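You operate a simulated robot arm through the tools that you are given. There is no shell and no other tool. Be economical: measure what you need, move in short steps, check, and stop when the job is done.

You run a simulated robot arm. Do the job below in one go: nothing can be reset, and whatever is moved stays where it is left.

## Task
Put the small blue tin on top of the white clay vase.
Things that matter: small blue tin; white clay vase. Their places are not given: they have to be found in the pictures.

Only the result counts: the job must be done as asked and must still hold three seconds after the hand-in. Knocking over, shifting, dropping, spilling or breaking anything else fails it.

## Robot
A 6-joint arm with a two-finger parallel gripper, fixed in place. Base frame: the origin is at the foot of the arm, x ahead of it, y to its left, z up; the work surface is at about z = 0. Units: mm, rad, N and s.
With the tool pointing down near the work surface it reaches from about 140 to 580 mm from the base axis. Its first joint turns from -1.152 to 1.152 rad. Payload 2.1 kg.
The tool frame sits at the grasp point between the pads (the TCP): z along the fingers, y along the line on which they close. The tips reach 30 mm beyond it. The gripper opens to 94 mm. The fingers are 28 mm wide and 10 mm thick; the gripper's body (50 by 96 mm) begins 55 mm behind the TCP.
Orientation is that of the tool frame in the base frame, as [roll, pitch, yaw] about the fixed x, y, z axes, in that order (R = Rz(yaw) Ry(pitch) Rx(roll)). With the fingers straight down and closing along the base's y, the tool's x points along the base's -x, its y along +y and its z along -z.

## Interface
- The arm moves only by the tool drive_tool. Its argument "targets" is a list of rows, each a list of 3 entries, a list of its own where there are three numbers: the gripper command, from -1 (shut) to 1 (fully open), values between in proportion, then the shift along the tool's x, y, z in mm, then the turn, a rotation vector about the tool's x, y, z in rad. In form: [[grip, [tx, ty, tz], [ax, ay, az]], ...]. A call has 1 to 12 rows; each row is the pose to reach, as a shift and turn from the pose commanded when the call began, along the tool's axes at that moment. Rows are played at 5 a second. More than 50 mm and 0.15 rad between two rows, or a gripper value outside its range, and nothing of the call is played. A pose out of reach is approached as far as the arm can. The call stops where the force on the tool passes 40 N (or 10 N more than at its start, if that is more) or the arm is blocked; 0.2 s more then pass. The fingers move at their own pace (about 72 mm/s each) and stop on an object; they squeeze with about 35 N. The grip force told is the motor's: it shows also when the fingers shut on nothing. Time passes only in rows, and 0.2 s behind the last, so rows that repeat a pose let the fingers close. It gives the time, the measured TCP pose, the force on the tool (base axes), the opening and the grip force at its end, in the units of the frame above (readings bear some noise).
- Cameras (640 x 400 px; columns grow to the right, rows downward): "scene" is fixed at [40.2, -372.6, 464.7]; the picture's right is [0.89, -0.46, 0.00], its down [-0.29, -0.56, -0.78] and it looks along [0.36, 0.69, -0.63] (base axes); focal length 226 px, centre (320, 200). "wrist" rides on the gripper at [76, 14, -103] in the tool frame; the picture's right is [-0.18, 0.98, 0.00], its down [-0.75, -0.14, -0.64] and it looks along [-0.63, -0.12, 0.77] (tool axes); focal length 243 px, centre (320, 200).
- camera(camera): a new picture of that camera. It takes no simulated time.
- point_at(camera, pixels): for up to 12 pixels [column, row] of the newest picture of that camera ("zoom" is the newest enlarged one), the place [x, y, z] in the base frame of the surface seen there, good to about 2 mm, but the place of the scene camera against the robot may be out by one fixed shift of up to 25 mm in any direction. It takes no simulated time.
- zoom(camera, box): a new picture of the part [left, top, right, bottom] of that camera's present view, enlarged. It takes no simulated time.
- job_done(): hands the job in; it is judged then, once.

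Keep the steps short. Do not move on a guess: measure, check each grasp and each placing, and mend mistakes. In all there are 60 turns and 22 pictures (those below and enlarged ones count). Leave the gripper open and the arm clear of the work at the hand-in unless told otherwise, and finish with a single line.

The tools are called after "Call:" as a command line: name --argument value ..., lists and objects as JSON in quotes. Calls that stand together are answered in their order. drive_tool: Moves the arm, as the interface text tells. Its arguments: {"type":"object","properties":{"targets":{"type":"array","items":{"type":"array"}}},"required":["targets"]} The other tools are called the same way: camera (camera) takes a picture; point_at (camera, pixels) gives the place of the surface under pixels of a picture; zoom (camera, box) takes an enlarged picture of a part of a camera's view; job_done () hands the job in.

At the start:

```text
clock: 0.0
tcp_pos: [271.8, -0.5, 337.2]
orientation: [3.14, 0.001, -3.142]
wrist_force: [0.0, 0.6, 0.5]
grip_width: 94.0
finger_force: 0.0
```

scene: 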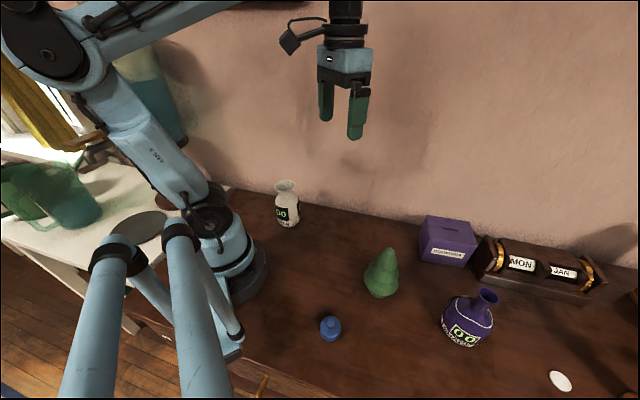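
wrist: 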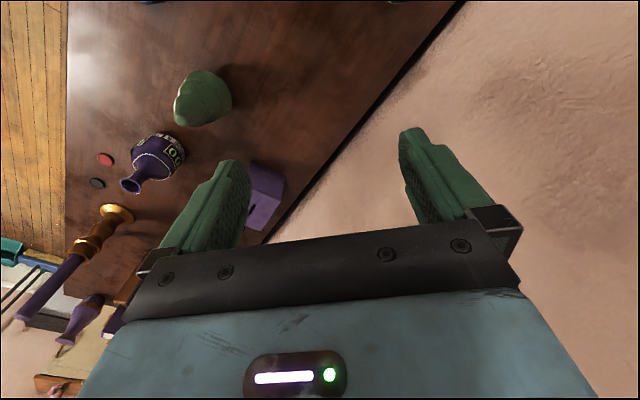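

I see a small blue tin near scene pixel (330,328) and a white vase near (287,203). I'll zoom in on both and measure.

Call:
zoom --camera "scene" --box '[240, 160, 400, 360]'

Call:
point_at --camera "scene" --pixels '[[330, 321], [330, 328], [330, 336], [322, 328], [339, 328], [286, 183], [286, 188], [287, 205], [287, 222], [330, 350], [300, 235]]'

```text
2.00 times, centred on (320, 260) of scene
```

zoom: 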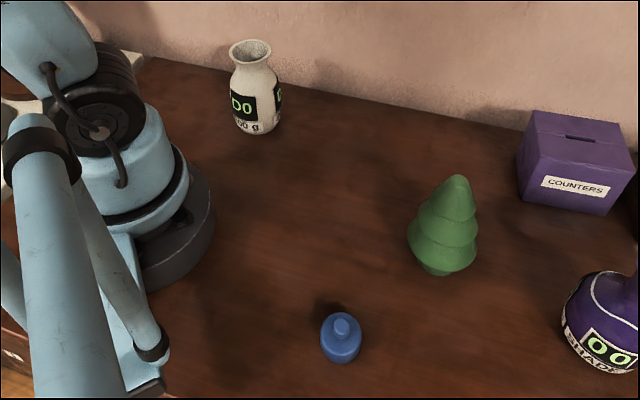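

```text
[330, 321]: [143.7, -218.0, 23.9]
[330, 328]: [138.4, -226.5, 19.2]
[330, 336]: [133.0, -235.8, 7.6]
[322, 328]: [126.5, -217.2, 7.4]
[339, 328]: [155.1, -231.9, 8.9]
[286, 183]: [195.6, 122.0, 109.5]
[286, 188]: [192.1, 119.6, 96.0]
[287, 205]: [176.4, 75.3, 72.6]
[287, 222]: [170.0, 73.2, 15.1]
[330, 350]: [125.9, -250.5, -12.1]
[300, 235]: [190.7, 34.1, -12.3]
```

The table reads about z = -12, so the scene camera has an offset. I'll measure the tin and the vase rim more finely in the zoom.

Call:
point_at --camera "zoom" --pixels '[[342, 319], [342, 326], [342, 334], [341, 345], [341, 360], [323, 332], [359, 335], [327, 323], [355, 323], [300, 380], [390, 340]]'

Call:
point_at --camera "zoom" --pixels '[[250, 41], [250, 50], [250, 61], [231, 51], [270, 50], [235, 44], [265, 44], [238, 60], [262, 60], [257, 132], [234, 100], [281, 100]]'

```text
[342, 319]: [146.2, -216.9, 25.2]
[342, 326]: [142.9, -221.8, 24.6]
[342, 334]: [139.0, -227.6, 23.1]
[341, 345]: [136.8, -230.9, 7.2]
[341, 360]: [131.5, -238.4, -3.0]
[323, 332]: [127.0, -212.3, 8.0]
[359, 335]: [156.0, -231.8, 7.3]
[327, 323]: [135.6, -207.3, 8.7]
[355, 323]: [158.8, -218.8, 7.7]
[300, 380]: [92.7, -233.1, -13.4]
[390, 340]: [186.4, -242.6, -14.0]
```

```text
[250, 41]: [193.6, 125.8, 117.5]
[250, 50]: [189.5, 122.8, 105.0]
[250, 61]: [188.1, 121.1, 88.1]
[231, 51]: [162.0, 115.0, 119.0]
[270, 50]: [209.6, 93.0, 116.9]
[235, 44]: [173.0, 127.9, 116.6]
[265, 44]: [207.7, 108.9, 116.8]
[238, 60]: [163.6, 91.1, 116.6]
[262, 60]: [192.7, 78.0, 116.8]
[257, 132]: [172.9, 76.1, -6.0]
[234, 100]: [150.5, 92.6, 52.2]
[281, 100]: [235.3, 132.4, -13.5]
```

The rim circle centres near (186,103), scene-measured. It has an outer radius of about 26 and an open, flared mouth. The tin is about 34 wide, so I need a closer look from the wrist camera. I'll move above the vase while staying high.

Call:
drive_tool --targets '[[1, [20, 26, 18], [0, 0, 0]], [1, [40, 52, 36], [0, 0, 0]], [1, [60, 78, 54], [0, 0, 0]], [1, [86, 104, 72], [0, 0, 0]]]'

Call:
camera --camera "wrist"

```text
clock: 1.0
tcp_pos: [185.1, 104.3, 266.8]
orientation: [3.14, 0.001, 3.142]
wrist_force: [0.8, 0.4, -0.4]
grip_width: 94.1
finger_force: 0.1
```

```text
18 pictures are left
```

wrist: 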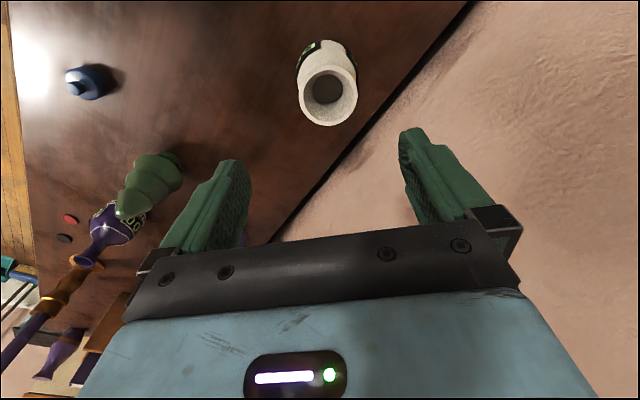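

The wrist view shows both: the vase mouth near (328,92) and the blue tin near (87,82). I'll zoom in and measure.

Call:
zoom --camera "wrist" --box '[278, 30, 378, 135]'

Call:
point_at --camera "wrist" --pixels '[[328, 89], [322, 92], [335, 92], [328, 100], [300, 92], [355, 96], [328, 124], [328, 66], [72, 88], [90, 82], [87, 95], [150, 60]]'

```text
3.81 times, centred on (328, 82) of wrist
```

zoom: 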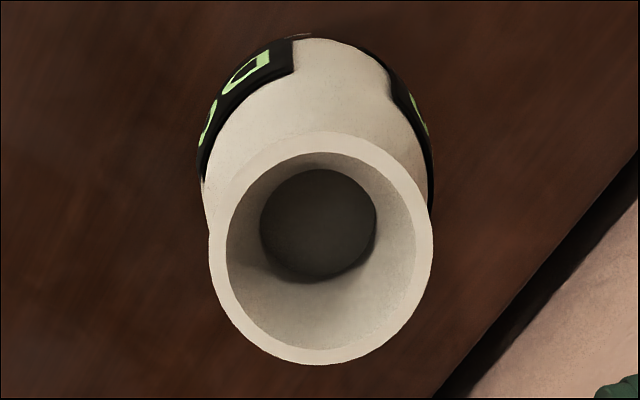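

```text
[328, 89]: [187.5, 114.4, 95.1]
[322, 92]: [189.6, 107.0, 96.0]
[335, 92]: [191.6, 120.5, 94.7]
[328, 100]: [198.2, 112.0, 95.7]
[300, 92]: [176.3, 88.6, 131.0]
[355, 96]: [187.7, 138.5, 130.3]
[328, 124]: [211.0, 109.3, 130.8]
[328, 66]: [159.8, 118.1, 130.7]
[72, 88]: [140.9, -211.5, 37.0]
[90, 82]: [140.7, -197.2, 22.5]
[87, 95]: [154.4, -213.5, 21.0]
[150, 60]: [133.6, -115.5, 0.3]
```

The vase mouth is a flared cup with a floor at z≈95 and the rim at z≈131. I'll measure the rim circle and floor, then zoom on the tin.

Call:
point_at --camera "zoom" --pixels '[[213, 250], [429, 250], [320, 361], [320, 136], [235, 185], [405, 185], [240, 325], [400, 325], [265, 225], [372, 225], [318, 174], [318, 272]]'

Call:
zoom --camera "wrist" --box '[40, 50, 140, 115]'

```text
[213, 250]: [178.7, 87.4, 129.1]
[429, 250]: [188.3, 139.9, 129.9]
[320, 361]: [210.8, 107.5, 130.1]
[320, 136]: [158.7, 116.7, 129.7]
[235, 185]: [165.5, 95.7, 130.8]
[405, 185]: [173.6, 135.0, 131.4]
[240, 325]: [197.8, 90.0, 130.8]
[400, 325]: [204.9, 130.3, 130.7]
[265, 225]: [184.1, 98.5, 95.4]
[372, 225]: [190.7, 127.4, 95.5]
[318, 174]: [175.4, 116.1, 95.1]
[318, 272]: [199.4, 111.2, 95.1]
```

```text
6.15 times, centred on (90, 82) of wrist
```

zoom: 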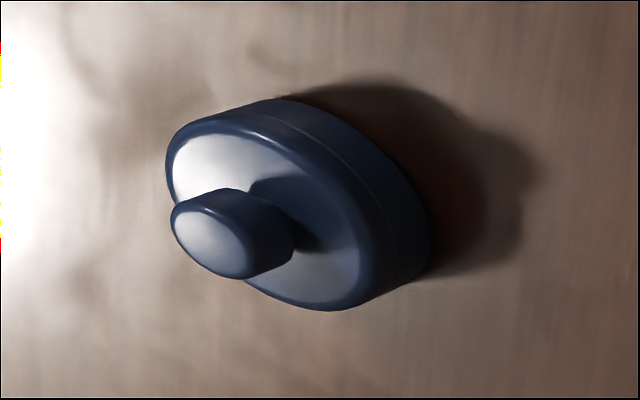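

The vase centre is about (184.7,113.4) with the rim at z 131. Now the tin's cap, shoulder and base edges.

Call:
point_at --camera "zoom" --pixels '[[208, 238], [182, 205], [235, 268], [185, 240], [230, 205], [172, 180], [200, 138], [270, 160], [350, 250], [320, 300], [260, 285], [350, 160]]'

```text
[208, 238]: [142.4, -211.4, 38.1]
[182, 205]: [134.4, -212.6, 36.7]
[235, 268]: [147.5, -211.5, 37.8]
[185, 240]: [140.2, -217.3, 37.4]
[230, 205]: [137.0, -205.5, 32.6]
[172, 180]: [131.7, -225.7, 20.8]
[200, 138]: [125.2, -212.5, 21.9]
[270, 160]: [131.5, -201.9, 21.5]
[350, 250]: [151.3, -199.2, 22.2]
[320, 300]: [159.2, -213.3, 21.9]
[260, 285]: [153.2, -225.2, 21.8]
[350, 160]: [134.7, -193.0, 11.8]
```

The tin's knob is centred near (142,-211.5), about 15 wide, z 22–38. The body is about 36 wide. The fingers (10 thick) fit the 46 mm mouth only if I hold the knob, so I'll do that. First I'll go above the tin, staying high, with the gripper half open.

Call:
drive_tool --targets '[[0, [5, -40, 0], [0, 0, 0]], [0, [10, -80, 0], [0, 0, 0]], [0, [16, -120, 0], [0, 0, 0]], [0, [22, -160, 0], [0, 0, 0]], [0, [28, -200, 0], [0, 0, 0]], [0, [34, -240, 0], [0, 0, 0]], [0, [40, -280, 20], [0, 0, 0]], [0, [43, -316, 40], [0, 0, 0]], [0, [43, -316, 80], [0, 0, 0]], [0, [43, -316, 120], [0, 0, 0]], [0, [43, -316, 130], [0, 0, 0]]]'

Call:
camera --camera "wrist"

```text
clock: 3.4
tcp_pos: [143.9, -212.7, 134.7]
orientation: [3.141, 0.003, 3.141]
wrist_force: [0.0, 1.1, -0.4]
grip_width: 47.0
finger_force: 0.1
```

```text
15 pictures are left
```

wrist: 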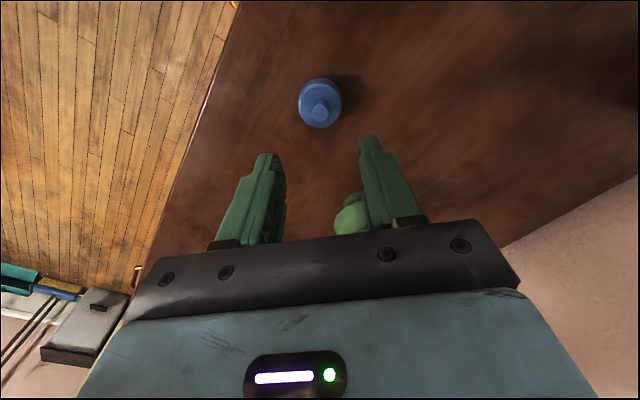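

I'm above the tin, which sits centred between the fingers at (320,108). I'll zoom for a precise knob position.

Call:
zoom --camera "wrist" --box '[290, 70, 354, 134]'

```text
6.25 times, centred on (322, 102) of wrist
```

zoom: 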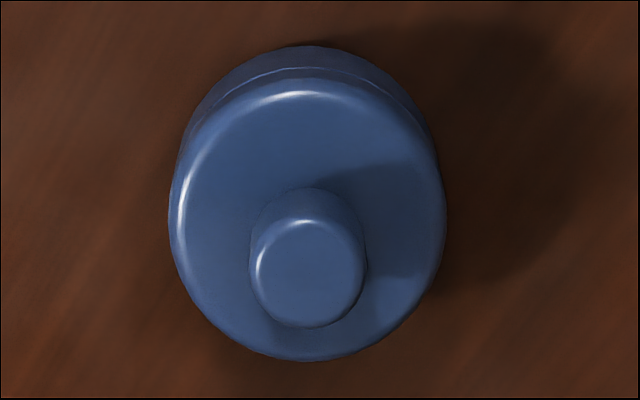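

Call:
point_at --camera "zoom" --pixels '[[310, 270], [255, 268], [362, 268], [309, 322], [311, 225], [175, 220], [440, 220], [310, 355], [310, 90], [250, 220], [100, 350]]'

```text
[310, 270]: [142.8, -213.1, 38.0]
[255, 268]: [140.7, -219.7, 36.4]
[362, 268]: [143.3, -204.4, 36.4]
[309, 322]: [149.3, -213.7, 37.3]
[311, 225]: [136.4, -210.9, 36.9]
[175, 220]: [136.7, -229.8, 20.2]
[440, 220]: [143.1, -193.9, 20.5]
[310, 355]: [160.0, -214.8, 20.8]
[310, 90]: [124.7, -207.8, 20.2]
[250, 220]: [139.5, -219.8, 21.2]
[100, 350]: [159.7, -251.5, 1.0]
```

The knob is at (142.3,-212.1), well centred between the fingers. I'll descend to TCP z≈54.5, which puts the tips about 3 mm above the shoulder, then close.

Call:
drive_tool --targets '[[0, [1, 0, 30], [0, 0, 0]], [0, [1, 0, 55], [0, 0, 0]], [0, [1, 0, 70], [0, 0, 0]], [0, [1, 0, 80], [0, 0, 0]], [0, [1, 0, 80], [0, 0, 0]]]'

Call:
camera --camera "wrist"

```text
clock: 4.6
tcp_pos: [143.3, -209.3, 54.9]
orientation: [3.139, 0.002, 3.141]
wrist_force: [0.0, 0.8, -0.4]
grip_width: 47.0
finger_force: 0.0
```

```text
13 pictures are left
```

wrist: 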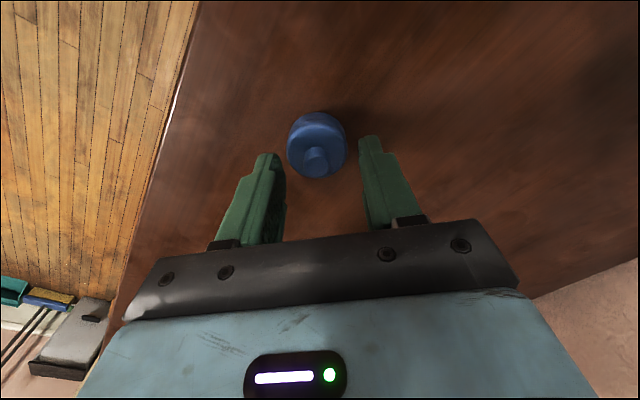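

The reading drifted to y=-209.3, so I'll re-measure the knob and correct before closing.

Call:
point_at --camera "wrist" --pixels '[[316, 160], [306, 160], [327, 160], [316, 170], [276, 158], [362, 140], [264, 156], [368, 138]]'

Call:
drive_tool --targets '[[0, [1, -2, 0], [0, 0, 0]], [0, [1, -2, 0], [0, 0, 0]]]'

```text
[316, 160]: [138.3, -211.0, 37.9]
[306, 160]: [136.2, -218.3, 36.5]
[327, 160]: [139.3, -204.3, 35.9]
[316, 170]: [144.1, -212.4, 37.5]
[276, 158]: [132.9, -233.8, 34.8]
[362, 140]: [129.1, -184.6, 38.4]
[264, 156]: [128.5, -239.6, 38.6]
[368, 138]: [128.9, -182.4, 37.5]
```

```text
clock: 5.2
tcp_pos: [142.0, -213.3, 55.2]
orientation: [3.14, 0.002, 3.141]
wrist_force: [-0.5, 0.5, -0.1]
grip_width: 47.0
finger_force: 0.1
```

The fingers are now centred on the knob. I'll close gradually.

Call:
drive_tool --targets '[[-0.3, [0, 0, 0], [0, 0, 0]], [-0.5, [0, 0, 0], [0, 0, 0]], [-0.62, [0, 0, 0], [0, 0, 0]], [-0.8, [0, 0, 0], [0, 0, 0]], [-1, [0, 0, 0], [0, 0, 0]], [-1, [0, 0, 0], [0, 0, 0]]]'

Call:
camera --camera "wrist"

```text
clock: 6.6
tcp_pos: [141.0, -213.1, 55.4]
orientation: [3.14, 0.002, 3.141]
wrist_force: [0.1, 1.4, 0.8]
grip_width: 14.8
finger_force: 35.0
```

```text
12 pictures are left
```

wrist: 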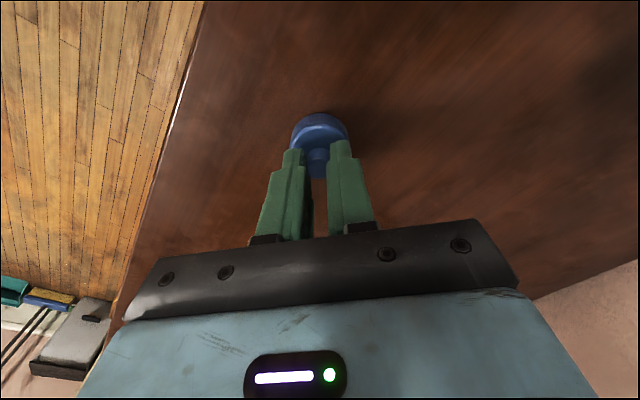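

The knob is gripped at 14.8 mm and 35 N. I'll lift straight up 30 mm and check that the tin comes along.

Call:
drive_tool --targets '[[-1, [0, 0, -5], [0, 0, 0]], [-1, [0, 0, -15], [0, 0, 0]], [-1, [0, 0, -30], [0, 0, 0]]]'

Call:
camera --camera "wrist"

```text
clock: 7.4
tcp_pos: [141.8, -214.4, 85.5]
orientation: [3.14, 0.0, -3.141]
wrist_force: [0.6, 0.2, 1.5]
grip_width: 0.2
finger_force: 33.2
```

```text
11 pictures are left
```

wrist: 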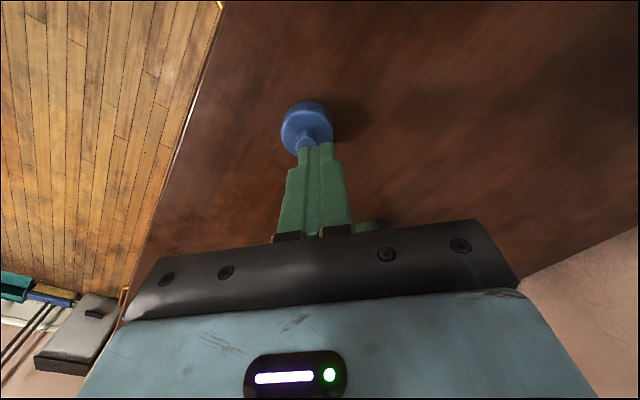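

The grip opened to nothing: the knob slipped out, and the tin is still standing upright on the table. I'll grip the body (about 36.5 wide) instead. First I'll raise 40 mm, open, and re-measure.

Call:
drive_tool --targets '[[0.5, [0, 0, -20], [0, 0, 0]], [0.5, [0, 0, -40], [0, 0, 0]], [0.5, [0, 0, -40], [0, 0, 0]]]'

Call:
zoom --camera "wrist" --box '[280, 70, 360, 150]'

```text
clock: 8.2
tcp_pos: [141.8, -214.6, 124.6]
orientation: [-3.141, 0.003, 3.142]
wrist_force: [-0.4, 0.5, 0.3]
grip_width: 70.5
finger_force: 0.1
```

```text
5.00 times, centred on (320, 110) of wrist
```

zoom: 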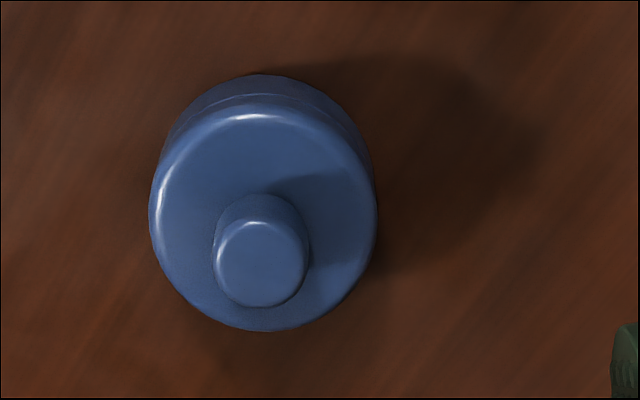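

Call:
point_at --camera "zoom" --pixels '[[261, 265], [154, 225], [374, 225], [262, 327], [262, 105], [180, 290], [348, 290], [185, 140], [340, 140], [216, 262], [306, 262]]'

```text
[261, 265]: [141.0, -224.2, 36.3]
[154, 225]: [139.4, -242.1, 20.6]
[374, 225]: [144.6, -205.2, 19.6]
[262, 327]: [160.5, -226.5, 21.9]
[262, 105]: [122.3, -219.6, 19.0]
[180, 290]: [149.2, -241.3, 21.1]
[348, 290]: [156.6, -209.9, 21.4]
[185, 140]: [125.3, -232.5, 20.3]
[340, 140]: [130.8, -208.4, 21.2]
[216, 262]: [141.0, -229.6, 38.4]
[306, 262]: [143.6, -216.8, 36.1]
```

The tin is upright at about (141.4,-223.7), having shifted about 12 mm in y. I'll recentre and descend around the body with the tips about 5 mm above the table.

Call:
drive_tool --targets '[[0.5, [0, -9.4, 10], [0, 0, 0]], [0.5, [0, -9.4, 40], [0, 0, 0]], [0.5, [0, -9.4, 65], [0, 0, 0]], [0.5, [0, -9.4, 80], [0, 0, 0]], [0.5, [0, -9.4, 89], [0, 0, 0]], [0.5, [0, -9.4, 89], [0, 0, 0]]]'

Call:
camera --camera "wrist"

```text
clock: 9.6
tcp_pos: [141.6, -223.0, 35.5]
orientation: [3.14, 0.001, 3.141]
wrist_force: [1.3, -0.6, 0.3]
grip_width: 70.6
finger_force: 0.1
```

```text
9 pictures are left
```

wrist: 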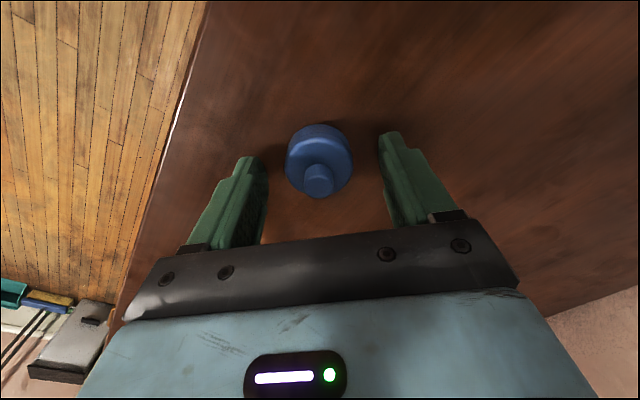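

The tin is between the fingers. I'll close gently, then squeeze.

Call:
drive_tool --targets '[[0.2, [0, 0, 0], [0, 0, 0]], [0, [0, 0, 0], [0, 0, 0]], [-0.15, [0, 0, 0], [0, 0, 0]], [-0.3, [0, 0, 0], [0, 0, 0]], [-0.6, [0, 0, 0], [0, 0, 0]], [-1, [0, 0, 0], [0, 0, 0]], [-1, [0, 0, 0], [0, 0, 0]]]'

Call:
drive_tool --targets '[[-1, [0, 0, -2], [0, 0, 0]], [-1, [0, 0, -5], [0, 0, 0]], [-1, [0, 0, -9], [0, 0, 0]], [-1, [0, 0, -14], [0, 0, 0]]]'

Call:
camera --camera "wrist"

```text
clock: 11.2
tcp_pos: [142.6, -223.1, 35.8]
orientation: [3.139, 0.001, -3.142]
wrist_force: [-0.6, -0.2, 1.1]
grip_width: 38.7
finger_force: 34.8
```

```text
clock: 12.2
tcp_pos: [141.1, -223.9, 49.4]
orientation: [3.14, 0.001, 3.141]
wrist_force: [-0.1, 0.0, -0.9]
grip_width: 38.9
finger_force: 35.5
```

```text
8 pictures are left
```

wrist: 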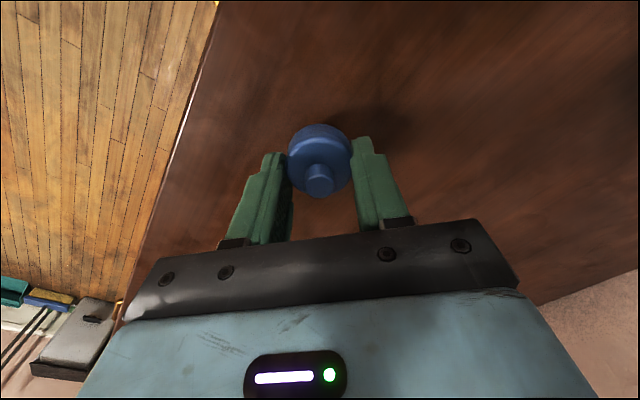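

The tin is lifted and held at 38.8 mm. I'll measure where it sits in the hand.

Call:
point_at --camera "wrist" --pixels '[[320, 186], [311, 186], [330, 186], [320, 192], [320, 178], [292, 165], [348, 165], [320, 135]]'

```text
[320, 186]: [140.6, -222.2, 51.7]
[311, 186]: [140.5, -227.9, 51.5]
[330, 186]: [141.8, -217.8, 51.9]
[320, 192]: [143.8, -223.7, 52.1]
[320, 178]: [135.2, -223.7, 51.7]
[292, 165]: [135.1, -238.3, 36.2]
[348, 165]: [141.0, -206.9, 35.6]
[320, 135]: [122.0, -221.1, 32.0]
```

The tin rides squarely: its knob is at (140.4,-223) and its bottom is about 35.4 below the TCP. I'll lift to z≈220 and travel toward the vase, bowing outward in x for clearance.

Call:
drive_tool --targets '[[-1, [0, 0, -30], [0, 0, 0]], [-1, [0, 0, -65], [0, 0, 0]], [-1, [0, 0, -100], [0, 0, 0]], [-1, [-5, 10, -135], [0, 0, 0]], [-1, [-20, 35, -160], [0, 0, 0]], [-1, [-35, 65, -170], [0, 0, 0]], [-1, [-45, 100, -170], [0, 0, 0]], [-1, [-55, 135, -170], [0, 0, 0]], [-1, [-60, 170, -170], [0, 0, 0]], [-1, [-60, 205, -170], [0, 0, 0]], [-1, [-57, 235, -170], [0, 0, 0]], [-1, [-55, 250, -170], [0, 0, 0]]]'

Call:
drive_tool --targets '[[-1, [3, 25, 0], [0, 0, 0]], [-1, [6, 50, 0], [0, 0, 0]], [-1, [9, 72, 0], [0, 0, 0]], [-1, [10.7, 86.8, 0], [0, 0, 0]], [-1, [10.7, 86.8, 0], [0, 0, 0]]]'

Call:
camera --camera "wrist"

```text
clock: 14.8
tcp_pos: [194.8, 26.7, 219.8]
orientation: [3.139, 0.002, -3.141]
wrist_force: [0.3, 0.1, 0.4]
grip_width: 38.5
finger_force: 34.8
```

```text
clock: 16.0
tcp_pos: [185.0, 114.8, 220.1]
orientation: [3.139, 0.001, 3.141]
wrist_force: [0.3, -0.7, -0.8]
grip_width: 38.7
finger_force: 35.6
```

```text
7 pictures are left
```

wrist: 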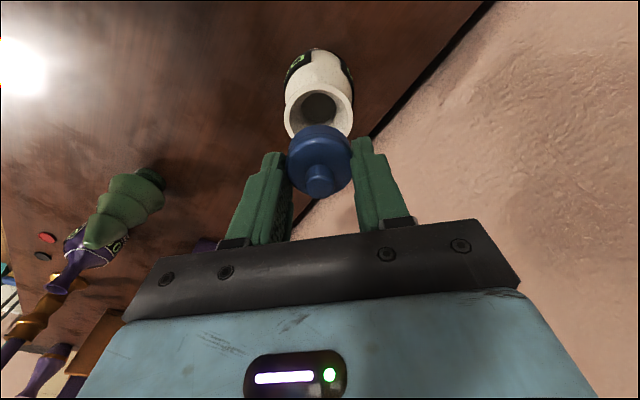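

I'll check the tin against the rim in this picture: knob edges, vase rim sides and floor.

Call:
point_at --camera "wrist" --pixels '[[311, 186], [330, 186], [320, 192], [320, 179], [286, 115], [352, 112], [319, 87], [297, 95], [342, 93], [305, 105], [335, 105], [318, 96]]'

Call:
zoom --camera "wrist" --box '[270, 75, 370, 200]'

```text
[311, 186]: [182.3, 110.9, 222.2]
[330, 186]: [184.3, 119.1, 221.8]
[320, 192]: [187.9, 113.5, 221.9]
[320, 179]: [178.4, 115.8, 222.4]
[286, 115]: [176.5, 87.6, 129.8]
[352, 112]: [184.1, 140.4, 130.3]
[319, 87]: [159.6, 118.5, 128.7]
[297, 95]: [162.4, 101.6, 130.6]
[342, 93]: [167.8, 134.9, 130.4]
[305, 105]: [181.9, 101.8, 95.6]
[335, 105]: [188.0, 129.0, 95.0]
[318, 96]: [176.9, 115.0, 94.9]
```

```text
3.20 times, centred on (320, 138) of wrist
```

zoom: 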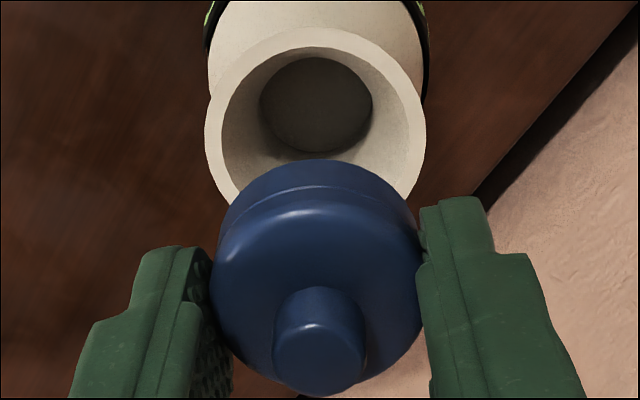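

The tin's axis is at (183.2,115) and the rim centre at (185,113.5), so I'll correct by (+1.8,-1.3). The inner radius of about 22.7 against a tin radius of about 19.3 fits. I'll lower until the tips are just above the rim (TCP z≈163).

Call:
drive_tool --targets '[[-1, [-1.8, -1.3, 5], [0, 0, 0]], [-1, [-1.8, -1.3, 25], [0, 0, 0]], [-1, [-1.8, -1.3, 40], [0, 0, 0]], [-1, [-1.8, -1.3, 50], [0, 0, 0]], [-1, [-1.8, -1.3, 54], [0, 0, 0]], [-1, [-1.8, -1.3, 57], [0, 0, 0]], [-1, [-1.8, -1.3, 57], [0, 0, 0]]]'

Call:
zoom --camera "scene" --box '[230, 130, 350, 240]'

Call:
zoom --camera "wrist" --box '[250, 90, 390, 210]'

```text
clock: 17.6
tcp_pos: [187.9, 111.5, 163.4]
orientation: [3.139, 0.001, -3.141]
wrist_force: [-1.6, -0.5, 28.8]
grip_width: 38.5
finger_force: 35.0
```

```text
3.64 times, centred on (290, 185) of scene
```

zoom: 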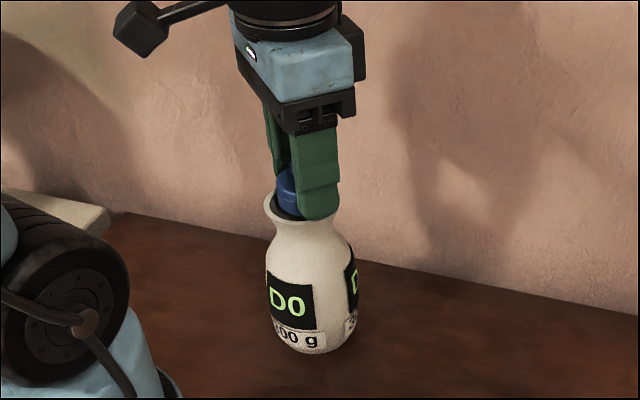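

```text
3.33 times, centred on (320, 150) of wrist
```

zoom: 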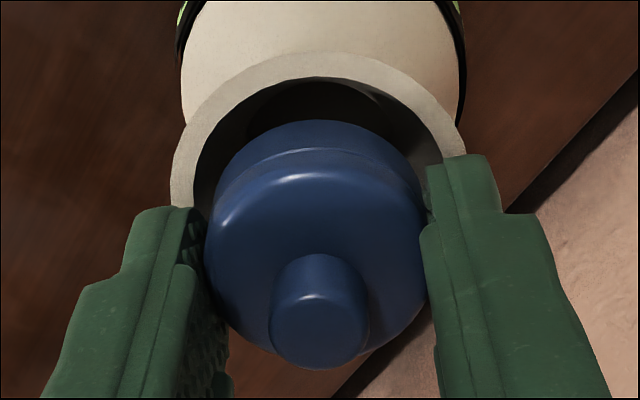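

There's 28.8 N of contact, so either the fingertips or the tin is touching the rim. I'll measure positions before doing anything.

Call:
point_at --camera "zoom" --pixels '[[320, 335], [274, 325], [364, 325], [320, 362], [320, 300], [180, 180], [456, 150], [318, 65], [212, 240], [422, 225], [330, 135], [310, 100]]'

Call:
drive_tool --targets '[[-1, [0, 0, -2], [0, 0, 0]], [-1, [0, 0, -2], [0, 0, 0]]]'

```text
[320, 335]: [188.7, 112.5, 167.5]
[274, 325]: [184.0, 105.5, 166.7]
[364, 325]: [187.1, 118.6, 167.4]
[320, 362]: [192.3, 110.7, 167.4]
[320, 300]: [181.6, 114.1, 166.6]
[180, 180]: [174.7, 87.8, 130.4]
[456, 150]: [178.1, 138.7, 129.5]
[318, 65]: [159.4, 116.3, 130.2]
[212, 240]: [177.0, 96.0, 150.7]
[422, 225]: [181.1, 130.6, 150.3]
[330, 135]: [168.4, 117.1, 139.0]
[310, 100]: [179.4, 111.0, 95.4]
```

```text
clock: 18.2
tcp_pos: [186.5, 112.0, 164.6]
orientation: [3.14, 0.001, 3.141]
wrist_force: [-0.1, 0.6, -0.5]
grip_width: 38.9
finger_force: 34.8
```

After raising 2 mm the force is gone. The tin is about (1.5,-1) off the rim centre, so I'll shift it back and feel down again in small steps.

Call:
drive_tool --targets '[[-1, [1.5, 1, 0], [0, 0, 0]], [-1, [1.5, 1, 1], [0, 0, 0]], [-1, [1.5, 1, 1], [0, 0, 0]]]'

Call:
drive_tool --targets '[[-1, [0, 0, 1], [0, 0, 0]], [-1, [0, 0, 1], [0, 0, 0]]]'

Call:
drive_tool --targets '[[-1, [0, 0, 1], [0, 0, 0]], [-1, [0, 0, 1], [0, 0, 0]]]'

```text
clock: 19.0
tcp_pos: [185.3, 112.6, 164.9]
orientation: [3.14, 0.002, 3.141]
wrist_force: [0.7, 0.1, -1.1]
grip_width: 38.8
finger_force: 34.8
```

```text
clock: 19.6
tcp_pos: [185.9, 113.3, 162.5]
orientation: [3.139, 0.003, -3.142]
wrist_force: [-1.7, -1.9, 27.2]
grip_width: 39.0
finger_force: 35.1
```

```text
clock: 20.2
tcp_pos: [185.2, 114.5, 161.3]
orientation: [-3.141, 0.001, 3.141]
wrist_force: [-0.2, -2.3, 29.1]
grip_width: 38.7
finger_force: 35.1
```

The force stays at about 28 N while the arm sinks, so the tin is resting on the vase and the pads are slipping along it. I'll ease up half a millimetre and open slowly.

Call:
drive_tool --targets '[[-1, [0, 0, -0.5], [0, 0, 0]], [-0.15, [0, 0, -0.5], [0, 0, 0]], [-0.1, [0, 0, -0.5], [0, 0, 0]], [0, [0, 0, -0.5], [0, 0, 0]], [0.2, [0, 0, -0.5], [0, 0, 0]], [0.2, [0, 0, -0.5], [0, 0, 0]]]'

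Call:
zoom --camera "wrist" --box '[250, 90, 390, 210]'

Call:
point_at --camera "zoom" --pixels '[[320, 335], [274, 325], [364, 325], [320, 362], [320, 300], [320, 215], [240, 240], [400, 240], [180, 180], [456, 150], [318, 65]]'

```text
clock: 21.6
tcp_pos: [185.7, 114.4, 161.7]
orientation: [3.138, 0.003, -3.141]
wrist_force: [0.3, -0.1, 0.0]
grip_width: 56.7
finger_force: 0.0
```

```text
3.33 times, centred on (320, 150) of wrist
```

zoom: 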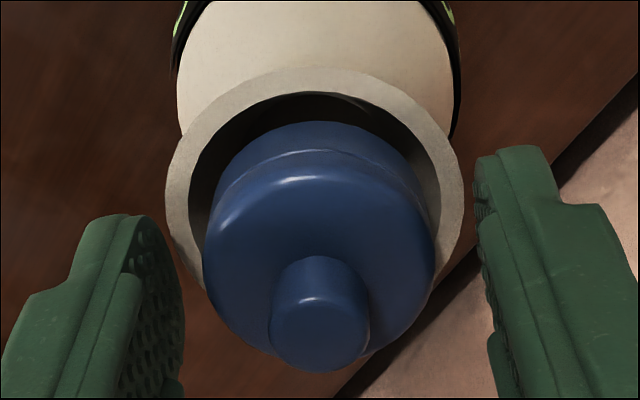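

```text
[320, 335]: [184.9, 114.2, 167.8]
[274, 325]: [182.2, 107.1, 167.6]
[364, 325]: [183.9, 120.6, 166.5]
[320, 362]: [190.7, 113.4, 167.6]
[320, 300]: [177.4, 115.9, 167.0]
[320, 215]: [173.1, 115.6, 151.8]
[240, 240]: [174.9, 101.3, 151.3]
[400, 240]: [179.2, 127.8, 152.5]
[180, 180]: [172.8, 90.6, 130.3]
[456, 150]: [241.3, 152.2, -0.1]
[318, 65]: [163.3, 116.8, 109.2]
```

The tin is free and stands level at (184,114), centred over the mouth with its knob at z 167. The fingers are clear, so I'll retreat straight up and then verify.

Call:
drive_tool --targets '[[0.3, [0, 0, -5], [0, 0, 0]], [0.3, [0, 0, -20], [0, 0, 0]], [0.4, [0, 0, -50], [0, 0, 0]], [0.6, [0, 0, -90], [0, 0, 0]], [1, [0, 0, -130], [0, 0, 0]], [1, [-30, -30, -140], [0, 0, 0]], [1, [-60, -65, -140], [0, 0, 0]], [1, [-85, -95, -140], [0, 0, 0]], [1, [-85, -95, -140], [0, 0, 0]], [1, [-85, -95, -140], [0, 0, 0]]]'

Call:
zoom --camera "scene" --box '[230, 130, 350, 240]'

Call:
camera --camera "scene"

```text
clock: 23.8
tcp_pos: [270.6, 16.8, 303.9]
orientation: [3.14, 0.002, -3.14]
wrist_force: [0.5, -0.5, 0.1]
grip_width: 94.0
finger_force: 0.2
```

```text
3.64 times, centred on (290, 185) of scene
```

zoom: 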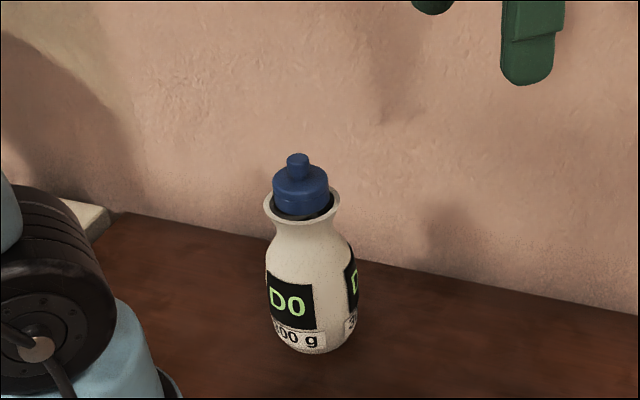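

```text
1 pictures are left
```

scene: 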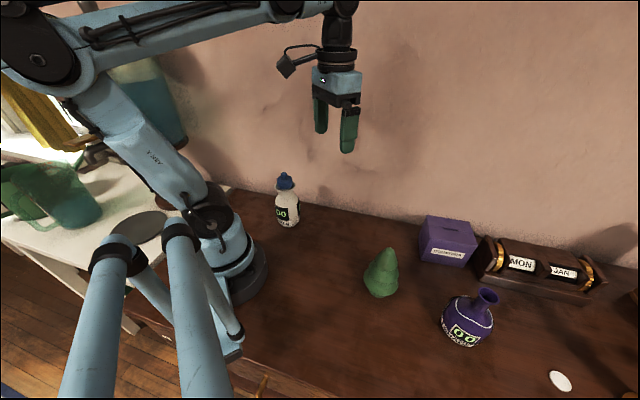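

The tin stands upright on the vase mouth, the other objects look unmoved, and the gripper is open and clear. I'm handing in.

Call:
job_done

```text
The job is handed in.
```

The small blue tin is standing upright on top of the white clay vase, the gripper is open and clear, and the job is handed in.
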